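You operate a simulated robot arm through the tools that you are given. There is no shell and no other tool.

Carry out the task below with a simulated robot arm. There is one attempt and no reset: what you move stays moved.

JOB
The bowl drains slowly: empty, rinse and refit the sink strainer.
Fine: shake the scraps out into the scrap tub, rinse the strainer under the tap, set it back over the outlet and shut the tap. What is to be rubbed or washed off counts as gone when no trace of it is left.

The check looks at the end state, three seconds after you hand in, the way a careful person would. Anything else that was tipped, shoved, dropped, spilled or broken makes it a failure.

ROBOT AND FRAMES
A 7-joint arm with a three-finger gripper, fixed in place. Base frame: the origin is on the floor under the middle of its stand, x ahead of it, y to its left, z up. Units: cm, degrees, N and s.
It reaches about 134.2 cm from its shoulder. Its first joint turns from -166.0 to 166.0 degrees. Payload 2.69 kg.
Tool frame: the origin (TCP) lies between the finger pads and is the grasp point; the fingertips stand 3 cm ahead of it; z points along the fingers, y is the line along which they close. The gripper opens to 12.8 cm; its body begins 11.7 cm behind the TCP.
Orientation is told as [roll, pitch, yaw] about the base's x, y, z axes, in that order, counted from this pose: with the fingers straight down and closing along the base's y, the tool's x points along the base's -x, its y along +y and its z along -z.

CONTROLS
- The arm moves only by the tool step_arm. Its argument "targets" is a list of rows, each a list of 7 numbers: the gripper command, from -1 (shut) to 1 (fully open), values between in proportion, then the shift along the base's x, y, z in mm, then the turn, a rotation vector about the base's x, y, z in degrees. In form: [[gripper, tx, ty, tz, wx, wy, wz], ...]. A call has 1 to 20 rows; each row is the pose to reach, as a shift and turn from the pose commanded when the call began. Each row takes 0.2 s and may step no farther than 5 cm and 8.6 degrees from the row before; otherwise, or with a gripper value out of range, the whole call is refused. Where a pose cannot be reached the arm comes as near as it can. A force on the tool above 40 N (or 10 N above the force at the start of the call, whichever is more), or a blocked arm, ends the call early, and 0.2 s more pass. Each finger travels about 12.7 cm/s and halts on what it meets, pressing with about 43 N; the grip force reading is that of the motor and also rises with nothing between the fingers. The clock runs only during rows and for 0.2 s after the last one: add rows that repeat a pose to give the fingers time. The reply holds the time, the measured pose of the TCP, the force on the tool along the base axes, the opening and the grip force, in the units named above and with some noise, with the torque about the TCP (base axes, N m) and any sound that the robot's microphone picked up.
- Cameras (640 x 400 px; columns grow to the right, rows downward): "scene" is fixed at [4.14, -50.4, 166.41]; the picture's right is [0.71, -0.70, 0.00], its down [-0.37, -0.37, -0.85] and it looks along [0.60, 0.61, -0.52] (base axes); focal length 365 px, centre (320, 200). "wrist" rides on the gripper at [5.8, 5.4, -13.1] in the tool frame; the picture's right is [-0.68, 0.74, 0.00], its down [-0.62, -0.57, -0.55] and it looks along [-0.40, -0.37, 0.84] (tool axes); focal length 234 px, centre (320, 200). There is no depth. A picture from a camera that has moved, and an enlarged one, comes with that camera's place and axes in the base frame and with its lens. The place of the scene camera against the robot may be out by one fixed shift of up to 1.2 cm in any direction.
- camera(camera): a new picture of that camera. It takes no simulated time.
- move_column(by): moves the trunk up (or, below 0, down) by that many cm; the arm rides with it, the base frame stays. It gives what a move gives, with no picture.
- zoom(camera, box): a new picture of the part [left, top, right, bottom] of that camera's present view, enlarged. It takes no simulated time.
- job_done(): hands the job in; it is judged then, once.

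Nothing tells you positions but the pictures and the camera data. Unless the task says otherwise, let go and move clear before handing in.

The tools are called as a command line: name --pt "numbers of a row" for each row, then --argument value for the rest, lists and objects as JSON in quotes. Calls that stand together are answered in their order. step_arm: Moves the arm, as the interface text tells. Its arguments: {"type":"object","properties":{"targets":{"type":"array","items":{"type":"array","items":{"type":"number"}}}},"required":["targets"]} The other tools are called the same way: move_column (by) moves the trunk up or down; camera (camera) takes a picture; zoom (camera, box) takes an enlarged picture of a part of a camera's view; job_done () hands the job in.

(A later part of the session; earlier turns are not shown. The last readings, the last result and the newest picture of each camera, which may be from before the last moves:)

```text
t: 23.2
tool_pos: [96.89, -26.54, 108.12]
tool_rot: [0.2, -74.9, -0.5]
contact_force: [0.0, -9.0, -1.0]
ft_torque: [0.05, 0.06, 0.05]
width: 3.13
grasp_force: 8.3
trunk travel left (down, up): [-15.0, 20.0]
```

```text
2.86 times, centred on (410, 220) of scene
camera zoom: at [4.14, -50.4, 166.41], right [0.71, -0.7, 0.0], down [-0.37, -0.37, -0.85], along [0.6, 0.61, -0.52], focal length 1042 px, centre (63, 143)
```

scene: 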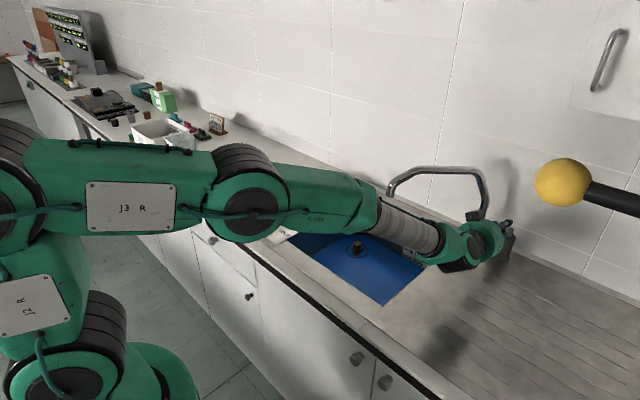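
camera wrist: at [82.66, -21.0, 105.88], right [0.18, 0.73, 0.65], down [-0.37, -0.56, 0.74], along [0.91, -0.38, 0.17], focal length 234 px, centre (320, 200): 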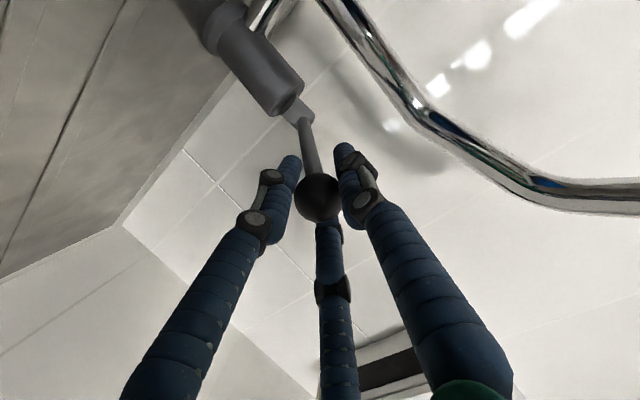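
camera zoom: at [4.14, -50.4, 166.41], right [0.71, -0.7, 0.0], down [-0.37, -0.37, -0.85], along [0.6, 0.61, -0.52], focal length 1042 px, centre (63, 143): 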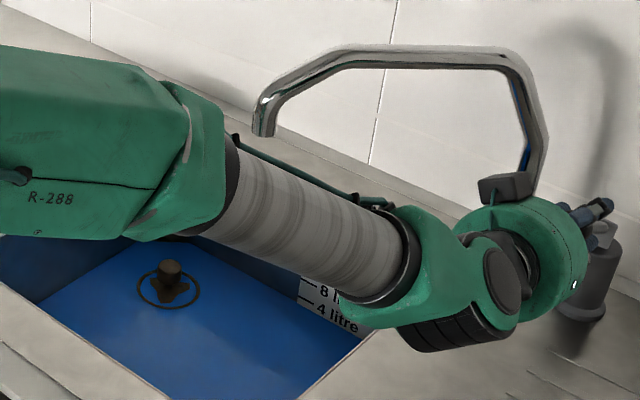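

No water yet with the lever at about 30°. I'll raise it further along its arc.

step_arm --pt "-0.7 6 0 8 0 0 0" --pt "-0.7 12 0 16 0 0 0" --pt "-0.7 20 0 24 0 0 0" --pt "-0.7 28 0 31 0 0 0" --pt "-0.7 28 0 31 0 0 0"

camera --camera "wrist"

zoom --camera "scene" --box '[330, 150, 490, 290]'

```text
t: 24.0
tool_pos: [98.22, -26.81, 109.25]
tool_rot: [0.6, -73.9, -1.2]
contact_force: [-3.6, -2.4, -2.5]
ft_torque: [-1.21, 0.38, -1.76]
width: 3.09
grasp_force: 44.8
trunk travel left (down, up): [-15.0, 20.0]
stopped in row 3: the force on the tool passed its limit at 46 N (the readings are from after the stop); the commanded pose is now the measured one
```

```text
taken
camera wrist: at [84.11, -21.17, 107.15], right [0.19, 0.73, 0.65], down [-0.36, -0.56, 0.74], along [0.91, -0.38, 0.16], focal length 234 px, centre (320, 200)
```

wrist: 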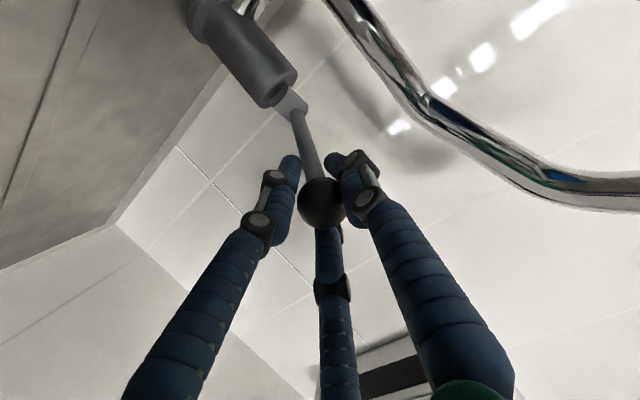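

```text
2.86 times, centred on (410, 220) of scene
camera zoom: at [4.14, -50.4, 166.41], right [0.71, -0.7, 0.0], down [-0.37, -0.37, -0.85], along [0.6, 0.61, -0.52], focal length 1042 px, centre (63, 143)
```

zoom: 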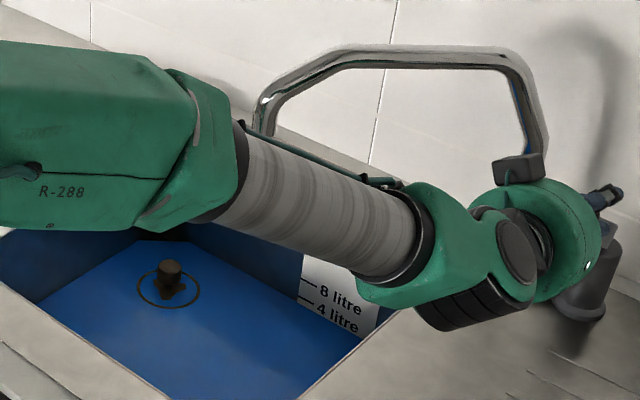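

The lever reached its upper stop at about 35° and no water runs. I'll release it, see whether it stays up, and check the display.

step_arm --pt "0.2 0 0 0 0 0 0" --pt "0.2 0 0 0 0 0 0" --pt "0.2 -30 0 8 0 0 0" --pt "0.2 -70 0 18 0 0 0" --pt "0.2 -110 0 28 0 0 0" --pt "0.2 -150 0 38 0 0 0" --pt "0.2 -190 0 48 0 0 0"

camera --camera "wrist"

camera --camera "scene"

```text
t: 25.6
tool_pos: [79.34, -26.67, 114.02]
tool_rot: [0.4, -74.1, -0.9]
contact_force: [0.2, -0.5, -0.6]
ft_torque: [0.0, -0.04, 0.03]
width: 7.7
grasp_force: 0.1
trunk travel left (down, up): [-15.0, 20.0]
```

```text
taken
camera wrist: at [65.12, -21.07, 111.98], right [0.19, 0.73, 0.65], down [-0.36, -0.56, 0.74], along [0.91, -0.38, 0.16], focal length 234 px, centre (320, 200)
```

wrist: 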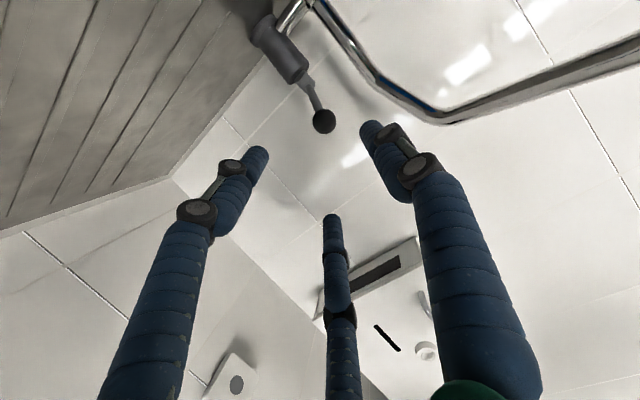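

```text
taken
```

scene: 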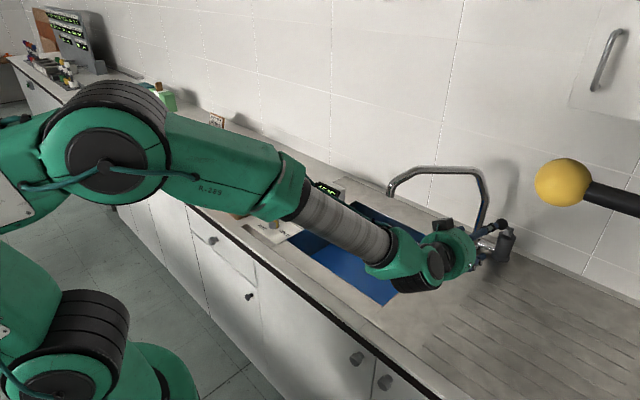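

The lever stays up. I'll move the arm out of the way so I can read the display and see the spout.

step_arm --pt "0.2 -20 -10 35 0 0 0" --pt "0.2 -40 -20 70 0 0 0" --pt "0.2 -60 -30 110 0 0 0" --pt "0.2 -80 -40 150 0 0 0" --pt "0.2 -100 -45 190 0 0 0" --pt "0.2 -120 -50 230 0 0 0"

camera --camera "scene"

```text
t: 27.0
tool_pos: [67.23, -31.47, 137.18]
tool_rot: [0.5, -74.1, -1.1]
contact_force: [0.5, 0.4, 0.5]
ft_torque: [0.0, -0.01, -0.04]
width: 7.7
grasp_force: 0.1
trunk travel left (down, up): [-15.0, 20.0]
```

```text
taken
```

scene: 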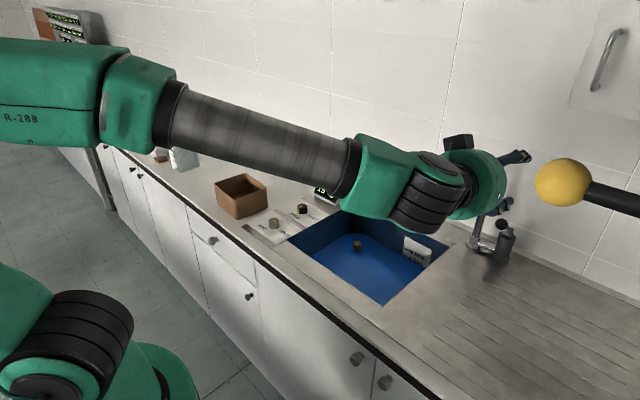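

zoom --camera "scene" --box '[290, 170, 370, 230]'

zoom --camera "scene" --box '[460, 180, 532, 260]'

zoom --camera "scene" --box '[330, 220, 460, 300]'

```text
6.67 times, centred on (330, 200) of scene
camera zoom: at [4.14, -50.4, 166.41], right [0.71, -0.7, 0.0], down [-0.37, -0.37, -0.85], along [0.6, 0.61, -0.52], focal length 2432 px, centre (253, 200)
```

zoom: 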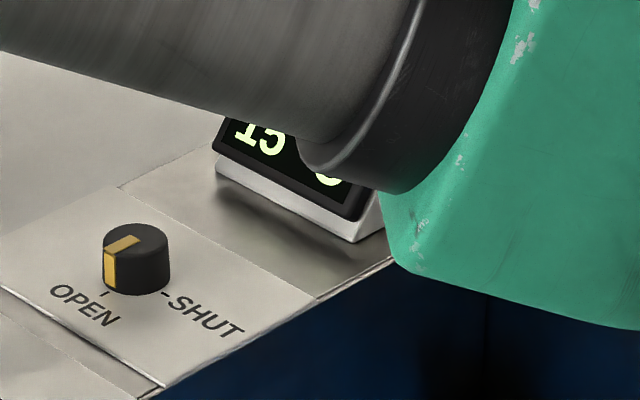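

```text
5.00 times, centred on (496, 220) of scene
camera zoom: at [4.14, -50.4, 166.41], right [0.71, -0.7, 0.0], down [-0.37, -0.37, -0.85], along [0.6, 0.61, -0.52], focal length 1824 px, centre (-560, 100)
```

zoom: 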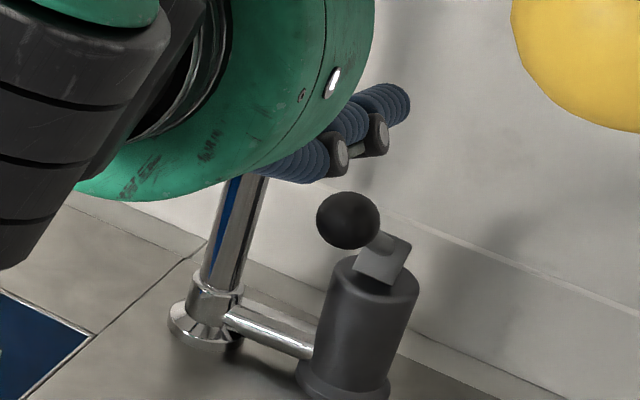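

```text
4.92 times, centred on (395, 260) of scene
camera zoom: at [4.14, -50.4, 166.41], right [0.71, -0.7, 0.0], down [-0.37, -0.37, -0.85], along [0.6, 0.61, -0.52], focal length 1796 px, centre (-49, -95)
```

zoom: 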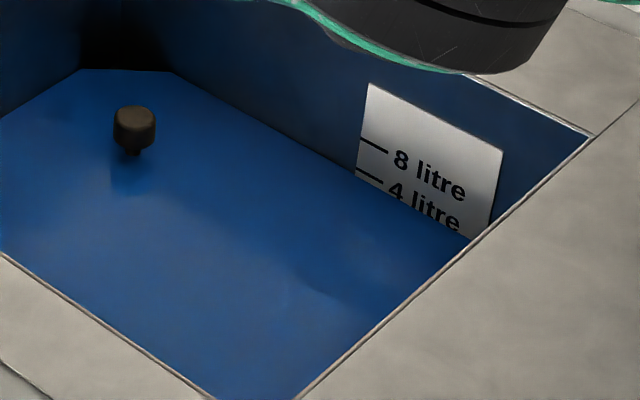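

The display now reads about 15 °C and the water in the bowl has risen over the strainer's ring, so the tap is running into a clogged bowl. The blue is water, and I should pull the strainer promptly so it drains; I'll swing upright and over it now.

step_arm --pt "0.2 0 48 -4 0 7.41 0" --pt "0.2 0 96 -8 0 14.82 0" --pt "0.2 0 144 -12 0 22.23 0" --pt "0.2 0 192 -16 0 29.64 0" --pt "0.2 0 240 -20 0 37.05 0" --pt "0.2 0 288 -24 0 44.46 0" --pt "0.2 0 336 -28 0 51.87 0" --pt "0.2 0 384 -32 0 59.28 0" --pt "0.2 0 432 -36 0 66.69 0" --pt "0.2 0 480 -40 0 74.1 0" --pt "0.2 38 487 -60 0 74.1 0" --pt "0.2 76 487 -85 0 74.1 0" --pt "0.2 114 487 -110 0 74.1 0" --pt "0.2 152 487 -135 0 74.1 0" --pt "0.2 190 487 -160 0 74.1 0" --pt "0.2 226 487 -185 0 74.1 0" --pt "0.2 226 487 -235 0 74.1 0" --pt "0.2 226 487 -285 0 74.1 0" --pt "0.2 226 487 -335 0 74.1 0" --pt "0.2 226 487 -385 0 74.1 0"

camera --camera "wrist"

camera --camera "scene"

```text
t: 31.2
tool_pos: [90.18, 16.76, 98.15]
tool_rot: [-0.4, 0.1, -0.3]
contact_force: [0.3, -0.3, 1.8]
ft_torque: [0.04, 0.0, 0.01]
width: 7.67
grasp_force: 0.1
trunk travel left (down, up): [-15.0, 20.0]
```

```text
taken
camera wrist: at [84.33, 22.45, 111.2], right [0.68, 0.73, -0.01], down [0.61, -0.56, 0.55], along [0.4, -0.38, -0.83], focal length 234 px, centre (320, 200)
```

wrist: 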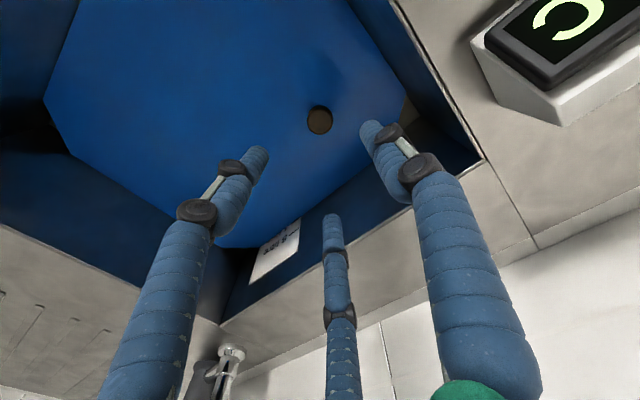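

```text
taken
```

scene: 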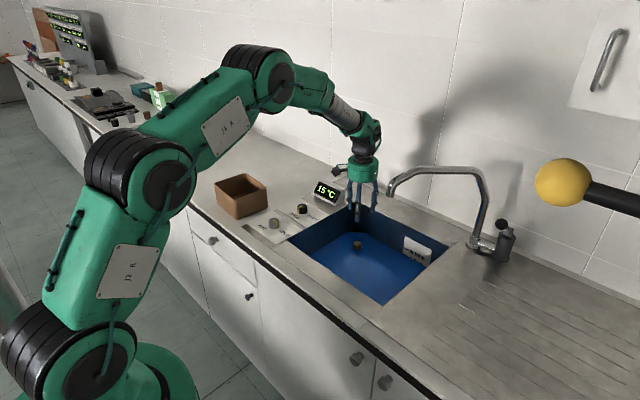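

The display reads 15 °C and the level is near the knob top. The knob is at (89.8, 16.9), so I'll descend and grip it.

step_arm --pt "0.2 -4 1 -45 0.4 0 0" --pt "0.2 -4 1 -90 0.4 0 0" --pt "0.2 -4 1 -130 0.4 0 0" --pt "0.2 -4 1 -155 0.4 0 0" --pt "0.2 -4 1 -164 0.4 0 0" --pt "-0.3 -4 1 -164 0.4 0 0" --pt "-0.9 -4 1 -164 0.4 0 0" --pt "-0.9 -4 1 -164 0.4 0 0" --pt "-0.9 -4 1 -164 0.4 0 0"

camera --camera "wrist"

```text
t: 33.2
tool_pos: [89.45, 17.19, 82.23]
tool_rot: [-0.1, -0.1, -0.3]
contact_force: [-0.2, 0.1, 1.4]
ft_torque: [0.06, -0.05, 0.03]
width: 2.94
grasp_force: 43.6
trunk travel left (down, up): [-15.0, 20.0]
```

```text
taken
camera wrist: at [83.72, 22.63, 95.28], right [0.68, 0.73, 0.0], down [0.61, -0.57, 0.55], along [0.4, -0.37, -0.84], focal length 234 px, centre (320, 200)
```

wrist: 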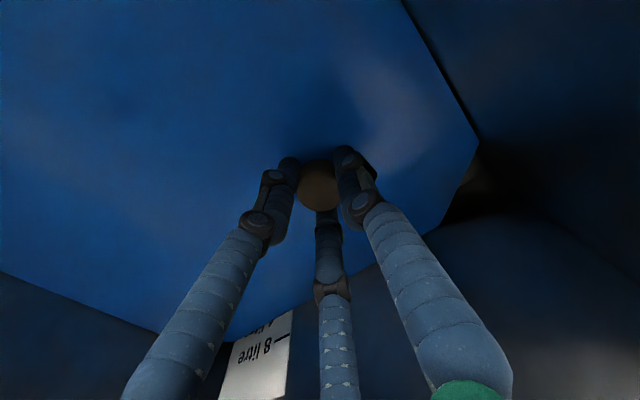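

The fingers hold the knob at 2.9 cm opening. I'll lift slowly.

step_arm --pt "-0.9 0 0 8 0 0 0" --pt "-0.9 0 0 16 0 0 0" --pt "-0.9 0 0 30 0 0 0" --pt "-0.9 0 0 50 0 0 0" --pt "-0.9 0 0 75 0 0 0" --pt "-0.9 0 0 105 0 0 0" --pt "-0.9 0 0 140 0 0 0" --pt "-0.9 0 0 180 0 0 0" --pt "-0.9 0 0 220 0 0 0"

camera --camera "wrist"

camera --camera "scene"

```text
t: 35.2
tool_pos: [89.69, 17.22, 104.42]
tool_rot: [0.0, 0.0, -0.4]
contact_force: [-0.8, 0.8, -1.7]
ft_torque: [0.02, -0.01, -0.02]
width: 2.9
grasp_force: 43.3
trunk travel left (down, up): [-15.0, 20.0]
```

```text
taken
camera wrist: at [83.86, 22.63, 117.42], right [0.68, 0.73, 0.0], down [0.61, -0.57, 0.55], along [0.4, -0.37, -0.84], focal length 234 px, centre (320, 200)
```

wrist: 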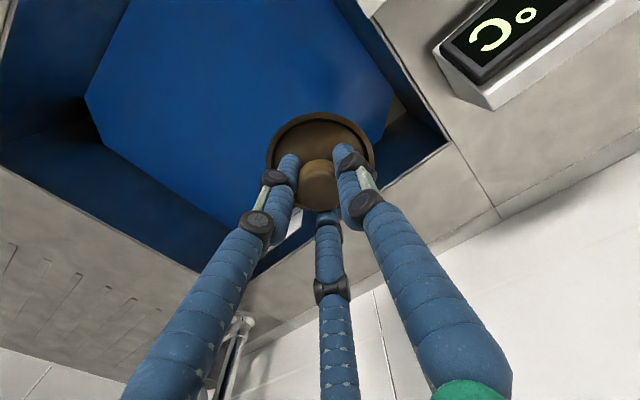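

```text
taken
```

scene: 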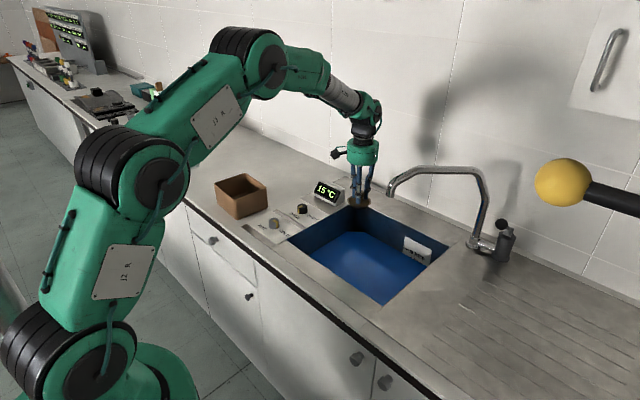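

The strainer is out, a brown cup with the knob in it. I'll check its contents and the water level.

zoom --camera "wrist" --box '[250, 95, 394, 215]'

zoom --camera "scene" --box '[320, 130, 420, 230]'

zoom --camera "scene" --box '[320, 200, 460, 300]'

```text
3.33 times, centred on (322, 155) of wrist
camera zoom: at [83.86, 22.63, 117.42], right [0.68, 0.73, 0.0], down [0.61, -0.57, 0.55], along [0.4, -0.37, -0.84], focal length 781 px, centre (313, 350)
```

zoom: 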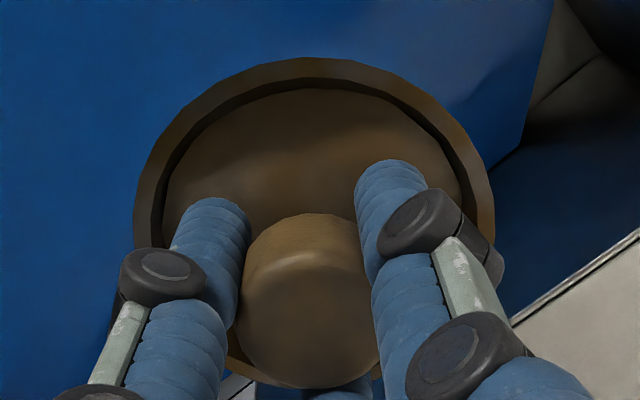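

```text
4.00 times, centred on (370, 180) of scene
camera zoom: at [4.14, -50.4, 166.41], right [0.71, -0.7, 0.0], down [-0.37, -0.37, -0.85], along [0.6, 0.61, -0.52], focal length 1459 px, centre (120, 280)
```

zoom: 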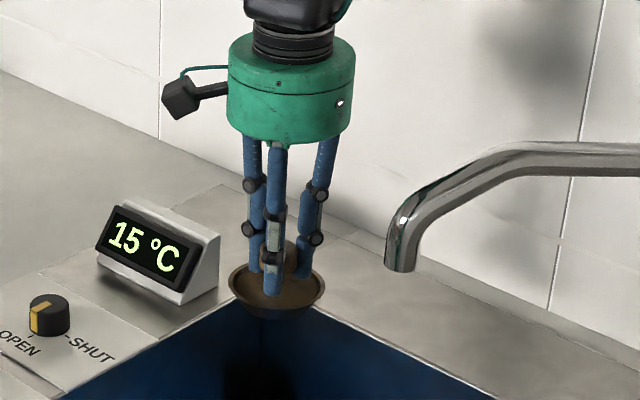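

```text
4.00 times, centred on (390, 250) of scene
camera zoom: at [4.14, -50.4, 166.41], right [0.71, -0.7, 0.0], down [-0.37, -0.37, -0.85], along [0.6, 0.61, -0.52], focal length 1459 px, centre (40, 0)
```

zoom: 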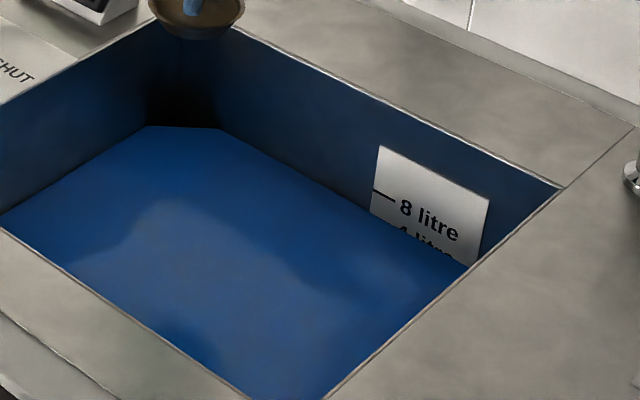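

zoom --camera "scene" --box '[340, 185, 380, 210]'

zoom --camera "wrist" --box '[260, 100, 384, 178]'

```text
16.00 times, centred on (360, 198) of scene
camera zoom: at [4.14, -50.4, 166.41], right [0.71, -0.7, 0.0], down [-0.37, -0.37, -0.85], along [0.6, 0.61, -0.52], focal length 5836 px, centre (-320, 240)
```

zoom: 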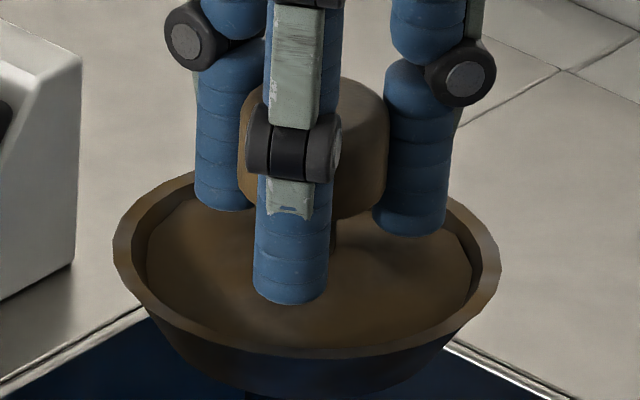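

```text
5.13 times, centred on (322, 139) of wrist
camera zoom: at [83.86, 22.63, 117.42], right [0.68, 0.73, 0.0], down [0.61, -0.57, 0.55], along [0.4, -0.37, -0.84], focal length 1201 px, centre (310, 513)
```

zoom: 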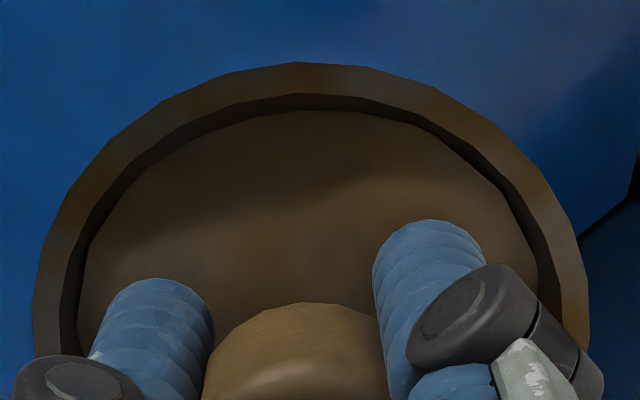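

The strainer is a conical cup full of brown sludge. I'll carry it level to above the brown tub, turning the hand so a gap between the fingers faces the robot, and look into the tub from there.

step_arm --pt "-0.9 0 0 25 0 0 0" --pt "-0.9 -3 5 60 0 0 0" --pt "-0.9 -10 18 95 0 0 -3" --pt "-0.9 -25 45 120 0 0 -8" --pt "-0.9 -48 82 140 0 0 -14" --pt "-0.9 -71 119 150 0 0 -20" --pt "-0.9 -94 156 155 0 0 -26" --pt "-0.9 -117 193 155 0 0 -32" --pt "-0.9 -140 230 155 0 0 -37" --pt "-0.9 -163 267 155 0 0 -42" --pt "-0.9 -186 304 155 0 0 -46" --pt "-0.9 -205 335 155 0 0 -49" --pt "-0.9 -220 360 155 0 0 -50" --pt "-0.9 -230 378 155 0 0 -50"

camera --camera "wrist"

camera --camera "scene"

```text
t: 38.2
tool_pos: [66.72, 55.07, 119.84]
tool_rot: [0.0, -0.1, -50.4]
contact_force: [0.7, -0.3, -0.6]
ft_torque: [0.02, 0.01, 0.0]
width: 2.94
grasp_force: 42.3
trunk travel left (down, up): [-15.0, 20.0]
```

```text
taken
camera wrist: at [67.08, 63.08, 132.85], right [1.0, -0.05, 0.0], down [-0.04, -0.83, 0.55], along [-0.03, -0.55, -0.84], focal length 234 px, centre (320, 200)
```

wrist: 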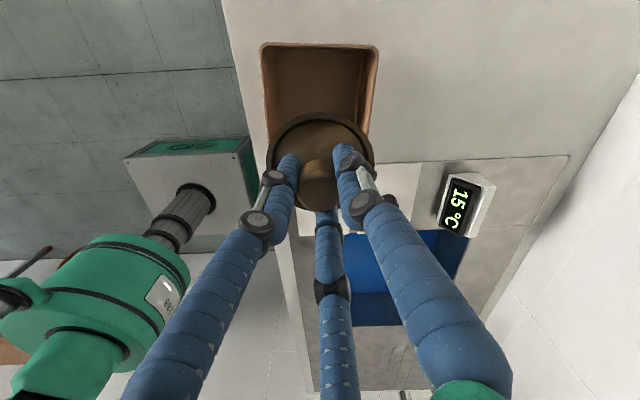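

```text
taken
```

scene: 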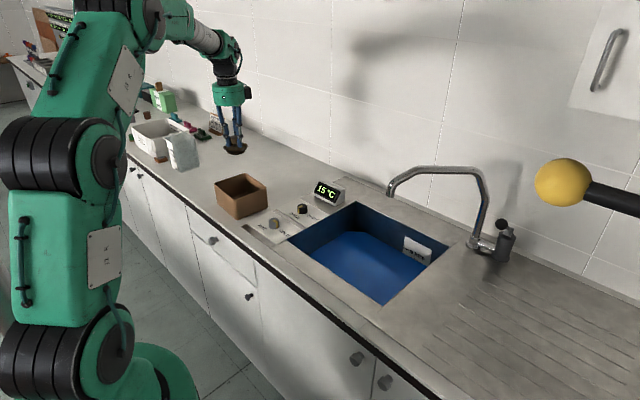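

The tub spans x 60–74, y 48.5–63 with its rim at z≈100. I'll check the water level and the tub's inside before tipping.

zoom --camera "scene" --box '[300, 200, 460, 300]'

zoom --camera "wrist" --box '[240, 30, 400, 130]'

zoom --camera "scene" --box '[200, 120, 280, 220]'

```text
4.00 times, centred on (380, 250) of scene
camera zoom: at [4.14, -50.4, 166.41], right [0.71, -0.7, 0.0], down [-0.37, -0.37, -0.85], along [0.6, 0.61, -0.52], focal length 1459 px, centre (80, 0)
```

zoom: 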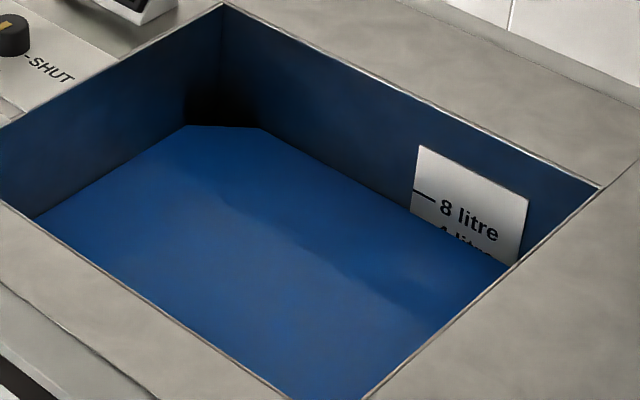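

```text
4.00 times, centred on (320, 80) of wrist
camera zoom: at [67.08, 63.08, 132.85], right [1.0, -0.05, 0.0], down [-0.04, -0.83, 0.55], along [-0.03, -0.55, -0.84], focal length 937 px, centre (320, 680)
```

zoom: 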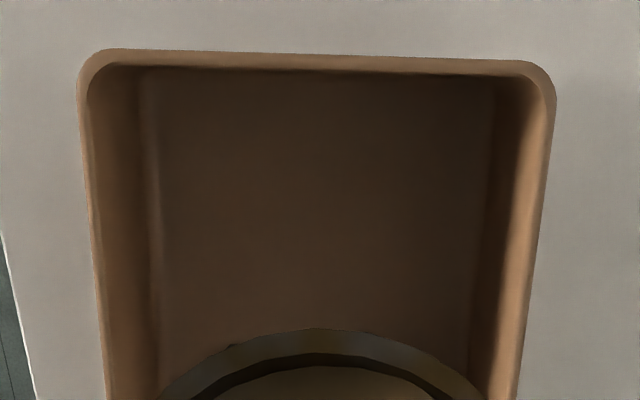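

```text
4.00 times, centred on (240, 170) of scene
camera zoom: at [4.14, -50.4, 166.41], right [0.71, -0.7, 0.0], down [-0.37, -0.37, -0.85], along [0.6, 0.61, -0.52], focal length 1459 px, centre (640, 320)
```

zoom: 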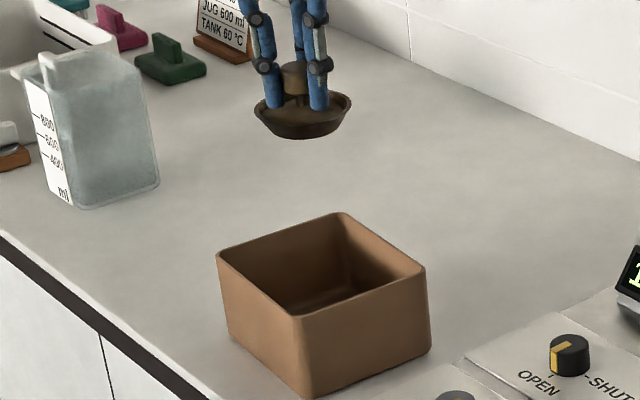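

The level is roughly steady now. I'll tip the strainer outward over the tub, first to 60°, keeping its lip low over the tub's middle.

step_arm --pt "-0.9 -4 -2 -14 4.8 -5.7 0" --pt "-0.9 -8 -4 -30 9.6 -11.5 0" --pt "-0.9 -12 -6 -48 14.5 -17.2 0" --pt "-0.9 -16 -8 -66 19.3 -23 0" --pt "-0.9 -20 -11 -84 24.1 -28.7 0" --pt "-0.9 -20 -11 -95 28.9 -34.5 0" --pt "-0.9 -20 -11 -98 33.8 -40.2 0" --pt "-0.9 -20 -11 -98 38.6 -46 0"

camera --camera "wrist"

camera --camera "scene"

```text
t: 40.0
tool_pos: [64.48, 54.51, 112.06]
tool_rot: [55.9, 0.9, -49.1]
contact_force: [-0.2, 0.0, 9.6]
ft_torque: [-0.6, 0.65, -0.03]
width: 2.94
grasp_force: 43.5
out of reach, approached as far as the arm can: row 8
trunk travel left (down, up): [-15.0, 20.0]
```

```text
taken
camera wrist: at [54.88, 53.72, 123.93], right [0.76, -0.25, 0.6], down [-0.18, -0.97, -0.17], along [0.62, 0.02, -0.78], focal length 234 px, centre (320, 200)
```

wrist: 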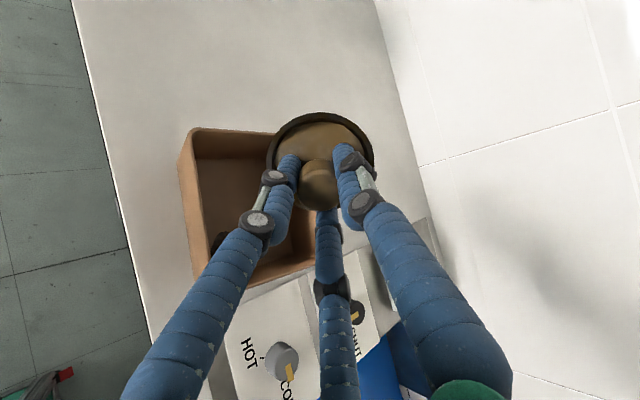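

```text
taken
```

scene: 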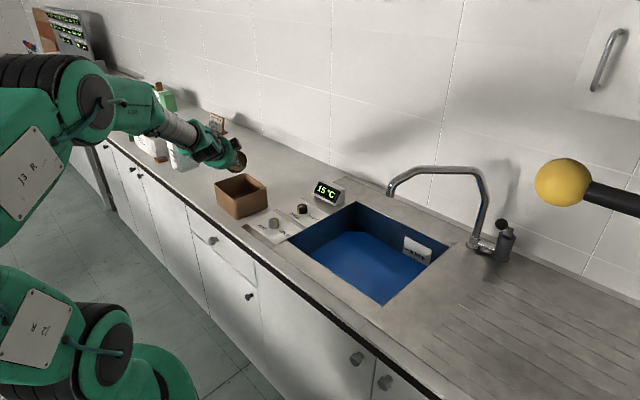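

Nothing has fallen yet and the arm hit a joint limit at about 56° in this direction. The forearm comes in from the left, so I'll swing the pointing direction clockwise to align with it and then tip further.

step_arm --pt "-0.9 0 3 10 0 0 -7.5" --pt "-0.9 0 6 20 0 0 -15" --pt "-0.9 0 9 25 0 0 -22.5" --pt "-0.9 0 12 25 0 0 -30" --pt "-0.9 0 15 25 0 0 -37.5" --pt "-0.9 0 18 25 0 0 -45" --pt "-0.9 0 21 25 0 0 -52.5" --pt "-0.9 0 25 25 0 0 -60"

camera --camera "wrist"

camera --camera "scene"

```text
t: 41.8
tool_pos: [69.6, 57.3, 118.78]
tool_rot: [51.0, -2.7, -105.7]
contact_force: [-0.7, -1.0, -0.7]
ft_torque: [0.02, -0.03, -0.02]
width: 2.92
grasp_force: 42.3
out of reach, approached as far as the arm can: row 1, 3, 4, 5, 6, 7, 8
trunk travel left (down, up): [-15.0, 20.0]
```

```text
taken
camera wrist: at [64.81, 65.23, 130.92], right [0.27, -0.75, 0.6], down [-0.92, -0.39, -0.07], along [0.28, -0.54, -0.8], focal length 234 px, centre (320, 200)
```

wrist: 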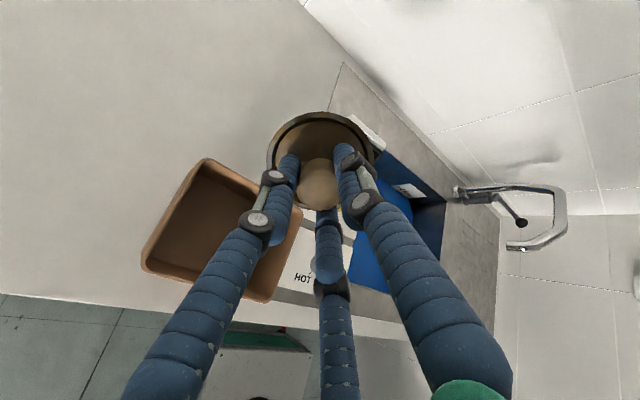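

```text
taken
```

scene: 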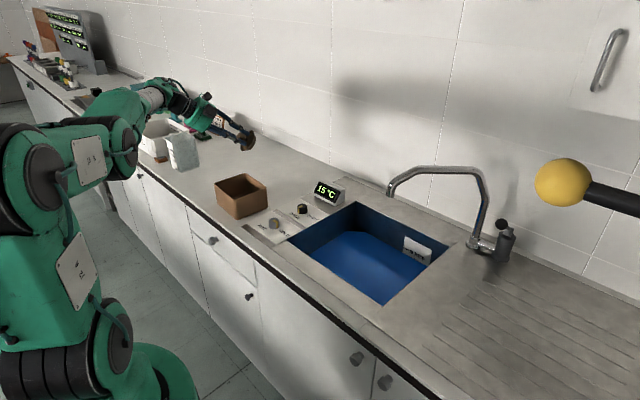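

The arm is running into its wrist limit because it can't bend outward past straight. I'll back out to an upright hand above the tub and then tip the strainer sideways instead, which needs a different wrist bend.

step_arm --pt "-0.9 0 0 10 0 0 7.5" --pt "-0.9 0 0 20 0 0 15" --pt "-0.9 0 0 30 0 0 22.5" --pt "-0.9 0 0 40 0 0 30" --pt "-0.9 0 0 50 0 0 37.5" --pt "-0.9 0 0 60 0 0 45" --pt "-0.9 0 0 65 0 0 52.5" --pt "-0.9 0 0 70 0 0 60"

camera --camera "scene"

```text
t: 43.6
tool_pos: [69.39, 57.05, 125.48]
tool_rot: [51.0, -2.5, -45.5]
contact_force: [-0.8, 0.0, -1.0]
ft_torque: [-0.01, -0.01, -0.02]
width: 2.92
grasp_force: 43.1
trunk travel left (down, up): [-15.0, 20.0]
```

```text
taken
```

scene: 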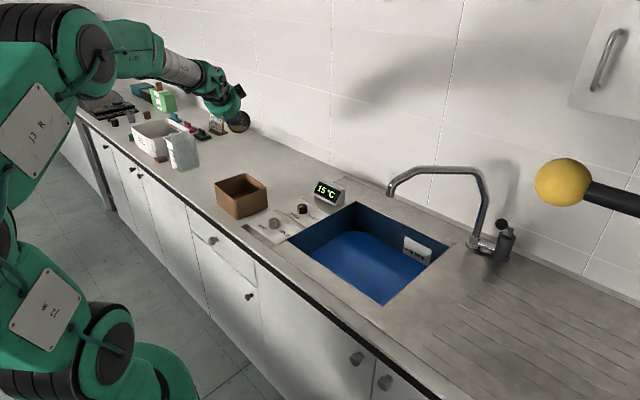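

step_arm --pt "-0.9 -5 2 0 -5.1 5.2 0" --pt "-0.9 -10 4 0 -10.2 10.4 0" --pt "-0.9 -15 6 0 -15.3 15.6 0" --pt "-0.9 -20 8 0 -20.4 20.8 0" --pt "-0.9 -25 10 0 -25.5 26 0" --pt "-0.9 -30 10 0 -30.6 31.2 0" --pt "-0.9 -34 10 0 -35.7 36.4 0" --pt "-0.9 -34 10 0 -35.7 36.4 0"

zoom --camera "scene" --box '[300, 200, 460, 300]'

camera --camera "scene"

```text
t: 45.4
tool_pos: [65.92, 58.15, 125.48]
tool_rot: [-0.1, -1.5, -43.5]
contact_force: [0.7, 0.0, 0.0]
ft_torque: [-0.03, 0.01, -0.03]
width: 2.93
grasp_force: 43.0
trunk travel left (down, up): [-15.0, 20.0]
```

```text
4.00 times, centred on (380, 250) of scene
camera zoom: at [4.14, -50.4, 166.41], right [0.71, -0.7, 0.0], down [-0.37, -0.37, -0.85], along [0.6, 0.61, -0.52], focal length 1459 px, centre (80, 0)
```

zoom: 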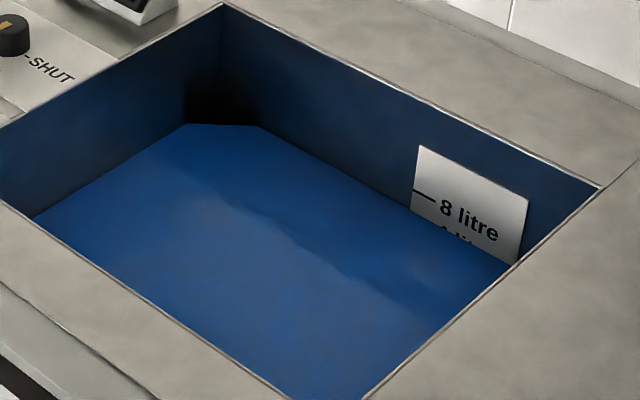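

```text
taken
```

scene: 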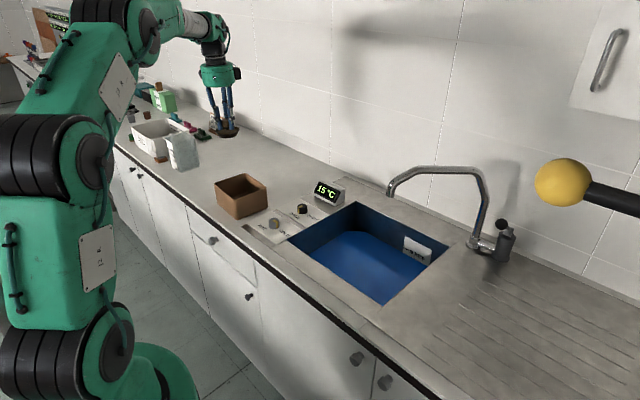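

The level is only creeping up slowly. I'll yaw the hand to about -7° and then start tipping sideways, with the fingers pointing toward +x/-y.

step_arm --pt "-0.9 0 -4 -10 0 0 7.3" --pt "-0.9 0 -8 -20 0 0 14.6" --pt "-0.9 0 -12 -30 0 0 21.9" --pt "-0.9 0 -16 -40 0 0 29.2" --pt "-0.9 -5 -16 -50 0 0 36.5" --pt "-0.9 -5 -16 -50 0 0 36.5"

step_arm --pt "-0.9 0 3 0 -4.5 -6 0" --pt "-0.9 -3 6 0 -9 -12 0" --pt "-0.9 -6 9 0 -13.5 -18 0" --pt "-0.9 -9 12 0 -18 -24 0" --pt "-0.9 -12 15 0 -22.5 -30 0" --pt "-0.9 -12 15 0 -27 -36 0"

camera --camera "scene"

camera --camera "wrist"

```text
t: 46.8
tool_pos: [65.46, 56.43, 120.55]
tool_rot: [0.1, -1.5, -6.9]
contact_force: [0.4, -1.0, -0.1]
ft_torque: [0.04, 0.02, 0.01]
width: 2.93
grasp_force: 43.2
trunk travel left (down, up): [-15.0, 20.0]
```

```text
t: 48.2
tool_pos: [64.17, 57.86, 120.73]
tool_rot: [-27.1, -39.3, 3.2]
contact_force: [-0.5, -0.4, 0.4]
ft_torque: [0.0, 0.02, 0.0]
width: 2.98
grasp_force: 43.0
trunk travel left (down, up): [-15.0, 20.0]
```

```text
taken
```

scene: 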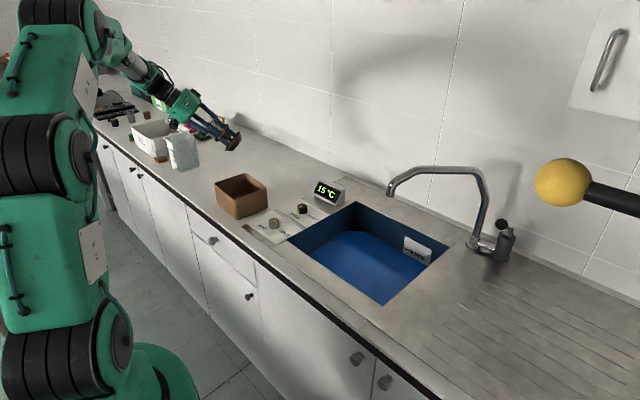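

```text
taken
camera wrist: at [53.27, 68.09, 124.07], right [0.7, 0.69, 0.17], down [0.02, -0.25, 0.97], along [0.72, -0.67, -0.19], focal length 234 px, centre (320, 200)
```

wrist: 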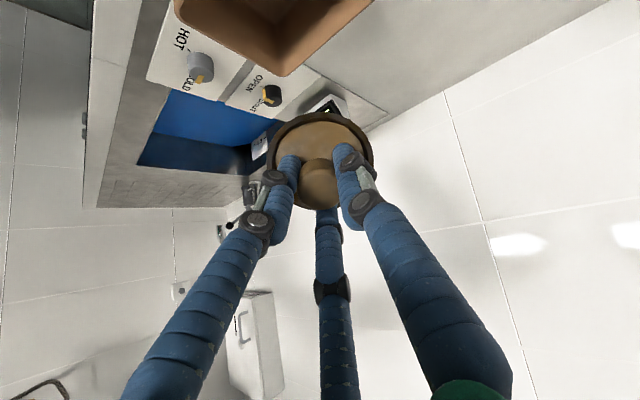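

The sideways tip works. I'll continue past horizontal while lowering toward the tub.

step_arm --pt "-0.9 0 0 -15 -4.5 -6 0" --pt "-0.9 1 -1 -30 -9 -12 0" --pt "-0.9 2 -1 -45 -13.5 -18 0" --pt "-0.9 3 -2 -55 -18 -24 0" --pt "-0.9 3 -2 -60 -22.5 -30 0" --pt "-0.9 3 -2 -60 -27 -36 0" --pt "-0.9 3 -2 -60 -31.5 -42 0"

camera --camera "scene"

camera --camera "wrist"

```text
t: 49.8
tool_pos: [64.54, 57.78, 114.7]
tool_rot: [-107.4, -58.9, 69.0]
contact_force: [0.5, 0.0, 0.3]
ft_torque: [0.08, 0.04, -0.03]
width: 2.92
grasp_force: 43.4
trunk travel left (down, up): [-15.0, 20.0]
```

```text
taken
```

scene: 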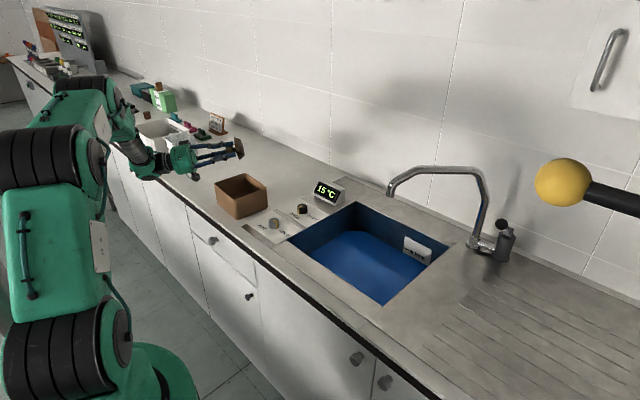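

```text
taken
camera wrist: at [56.09, 66.17, 104.93], right [0.55, 0.81, 0.22], down [-0.65, 0.25, 0.72], along [0.53, -0.53, 0.66], focal length 234 px, centre (320, 200)
```

wrist: 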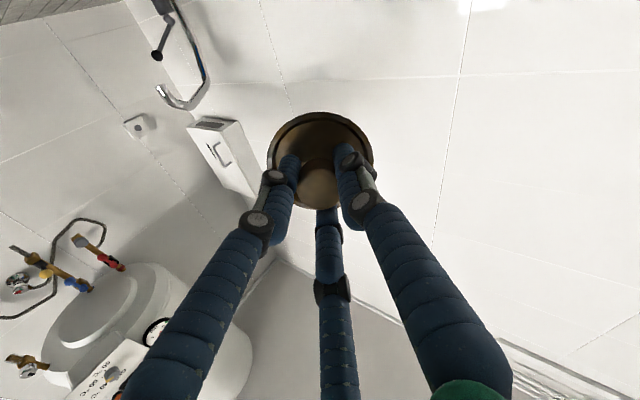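

zoom --camera "wrist" --box '[256, 100, 384, 220]'

zoom --camera "scene" --box '[170, 125, 280, 225]'

```text
3.33 times, centred on (320, 160) of wrist
camera zoom: at [56.09, 66.17, 104.93], right [0.55, 0.81, 0.22], down [-0.65, 0.25, 0.72], along [0.53, -0.53, 0.66], focal length 781 px, centre (320, 333)
```

zoom: 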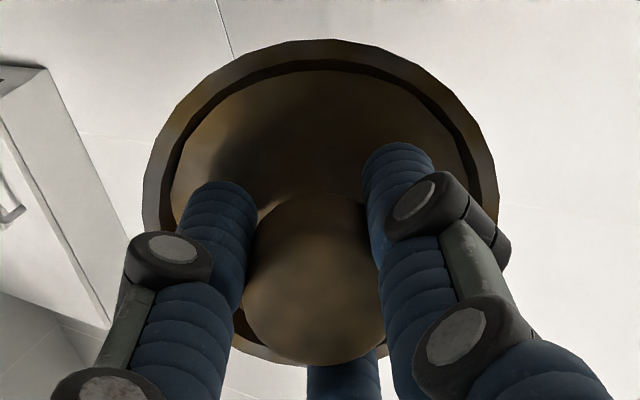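

```text
4.00 times, centred on (225, 175) of scene
camera zoom: at [4.14, -50.4, 166.41], right [0.71, -0.7, 0.0], down [-0.37, -0.37, -0.85], along [0.6, 0.61, -0.52], focal length 1459 px, centre (700, 300)
```

zoom: 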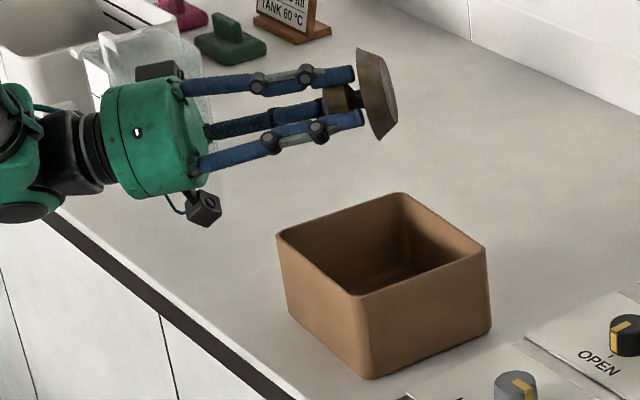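

The strainer is vertical over the tub but nothing visible has dropped. I'll raise it a little, tip it to about 120° and shake vertically.

step_arm --pt "-0.9 0 0 15 -4.5 -6 0" --pt "-0.9 0 0 30 -9 -12 0" --pt "-0.9 0 0 45 -13.5 -18 0" --pt "-0.9 0 0 45 -13.5 -18 0" --pt "-0.9 0 0 75 -13.5 -18 0" --pt "-0.9 0 0 40 -13.5 -18 0" --pt "-0.9 0 0 75 -13.5 -18 0" --pt "-0.9 0 0 40 -13.5 -18 0" --pt "-0.9 0 0 75 -13.5 -18 0" --pt "-0.9 0 0 40 -13.5 -18 0" --pt "-0.9 0 0 45 -13.5 -18 0"

camera --camera "scene"

zoom --camera "scene" --box '[170, 105, 290, 225]'

camera --camera "wrist"

```text
t: 52.2
tool_pos: [64.34, 57.78, 118.89]
tool_rot: [-140.0, -47.4, 95.6]
contact_force: [0.8, -0.6, -0.7]
ft_torque: [-0.03, -0.03, 0.0]
width: 2.9
grasp_force: 42.7
trunk travel left (down, up): [-15.0, 20.0]
```

```text
taken
```

scene: 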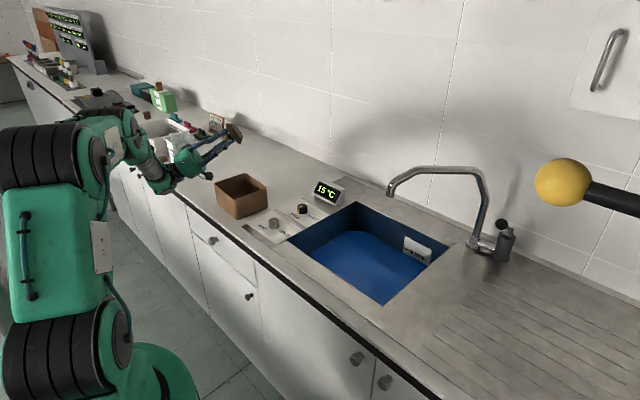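

```text
3.33 times, centred on (230, 165) of scene
camera zoom: at [4.14, -50.4, 166.41], right [0.71, -0.7, 0.0], down [-0.37, -0.37, -0.85], along [0.6, 0.61, -0.52], focal length 1216 px, centre (620, 317)
```

zoom: 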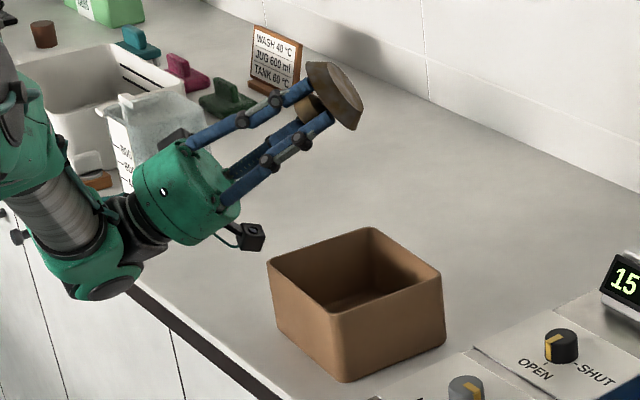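

```text
taken
camera wrist: at [59.53, 63.33, 105.41], right [0.48, 0.86, 0.18], down [-0.83, 0.38, 0.41], along [0.29, -0.35, 0.89], focal length 234 px, centre (320, 200)
```

wrist: 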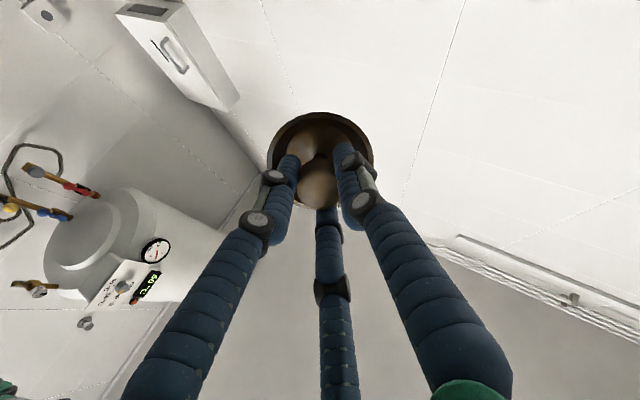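

zoom --camera "wrist" --box '[256, 100, 384, 220]'

zoom --camera "scene" --box '[210, 115, 260, 155]'

zoom --camera "scene" --box '[205, 165, 277, 221]'

zoom --camera "scene" --box '[300, 200, 460, 300]'

```text
3.33 times, centred on (320, 160) of wrist
camera zoom: at [59.53, 63.33, 105.41], right [0.48, 0.86, 0.18], down [-0.83, 0.38, 0.41], along [0.29, -0.35, 0.89], focal length 781 px, centre (320, 333)
```

zoom: 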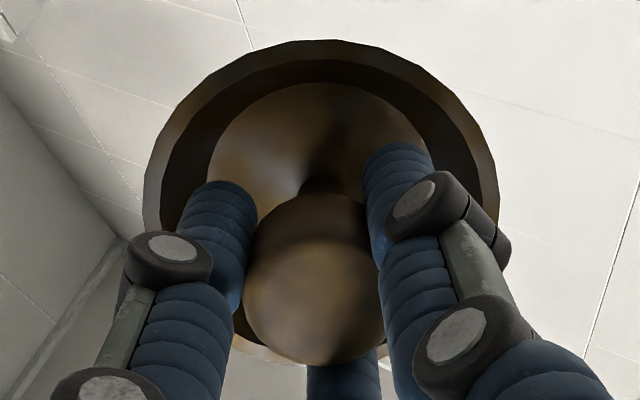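

```text
10.00 times, centred on (235, 135) of scene
camera zoom: at [4.14, -50.4, 166.41], right [0.71, -0.7, 0.0], down [-0.37, -0.37, -0.85], along [0.6, 0.61, -0.52], focal length 3647 px, centre (1170, 850)
```

zoom: 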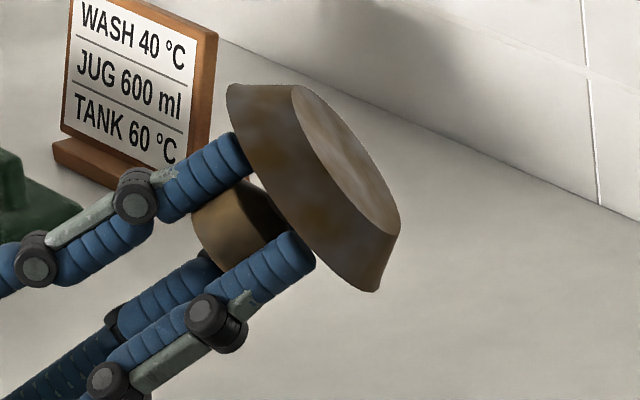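

```text
7.14 times, centred on (241, 193) of scene
camera zoom: at [4.14, -50.4, 166.41], right [0.71, -0.7, 0.0], down [-0.37, -0.37, -0.85], along [0.6, 0.61, -0.52], focal length 2605 px, centre (884, 250)
```

zoom: 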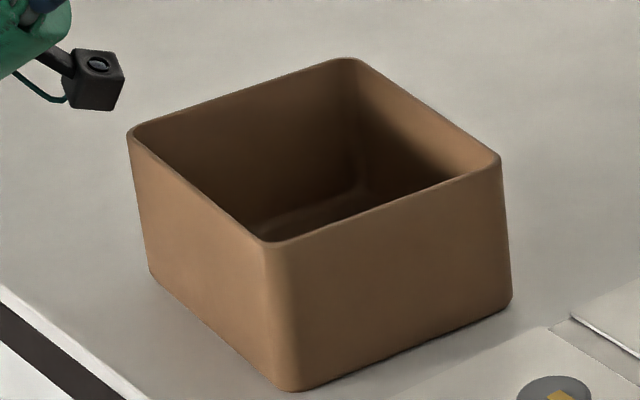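

```text
4.00 times, centred on (380, 250) of scene
camera zoom: at [4.14, -50.4, 166.41], right [0.71, -0.7, 0.0], down [-0.37, -0.37, -0.85], along [0.6, 0.61, -0.52], focal length 1459 px, centre (80, 0)
```

zoom: 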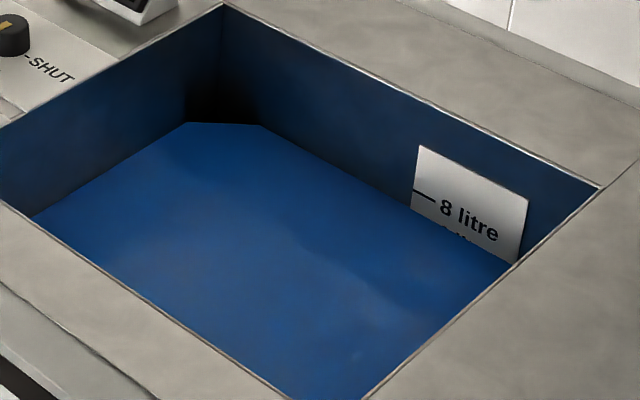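

The cup's interior now looks deeper, so at least part of its load has dropped. I'll shake some more and compare.

step_arm --pt "-0.9 0 0 40 0 0 0" --pt "-0.9 0 0 -5 0 0 0" --pt "-0.9 0 0 40 0 0 0" --pt "-0.9 0 0 -5 0 0 0" --pt "-0.9 0 0 40 0 0 0" --pt "-0.9 0 0 -5 0 0 0" --pt "-0.9 0 0 40 0 0 0" --pt "-0.9 0 0 -5 0 0 0" --pt "-0.9 0 0 40 0 0 0" --pt "-0.9 0 0 0 0 0 0"

zoom --camera "wrist" --box '[256, 100, 384, 220]'

zoom --camera "scene" --box '[205, 165, 277, 221]'

```text
t: 54.4
tool_pos: [64.53, 57.28, 119.51]
tool_rot: [-140.5, -47.6, 95.8]
contact_force: [-0.9, -1.0, 1.6]
ft_torque: [0.07, 0.17, 0.1]
width: 2.93
grasp_force: 43.4
trunk travel left (down, up): [-15.0, 20.0]
```

```text
3.33 times, centred on (320, 160) of wrist
camera zoom: at [59.68, 62.99, 106.01], right [0.48, 0.86, 0.18], down [-0.83, 0.38, 0.41], along [0.28, -0.35, 0.89], focal length 781 px, centre (320, 333)
```

zoom: 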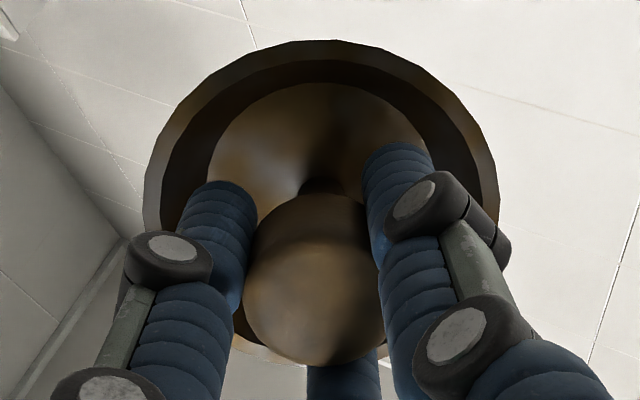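

```text
7.14 times, centred on (241, 193) of scene
camera zoom: at [4.14, -50.4, 166.41], right [0.71, -0.7, 0.0], down [-0.37, -0.37, -0.85], along [0.6, 0.61, -0.52], focal length 2605 px, centre (884, 250)
```

zoom: 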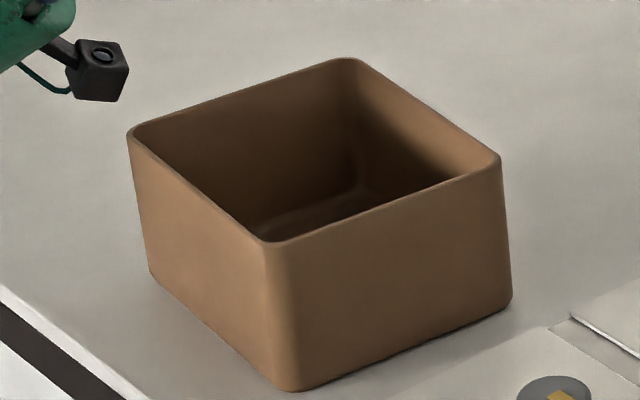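

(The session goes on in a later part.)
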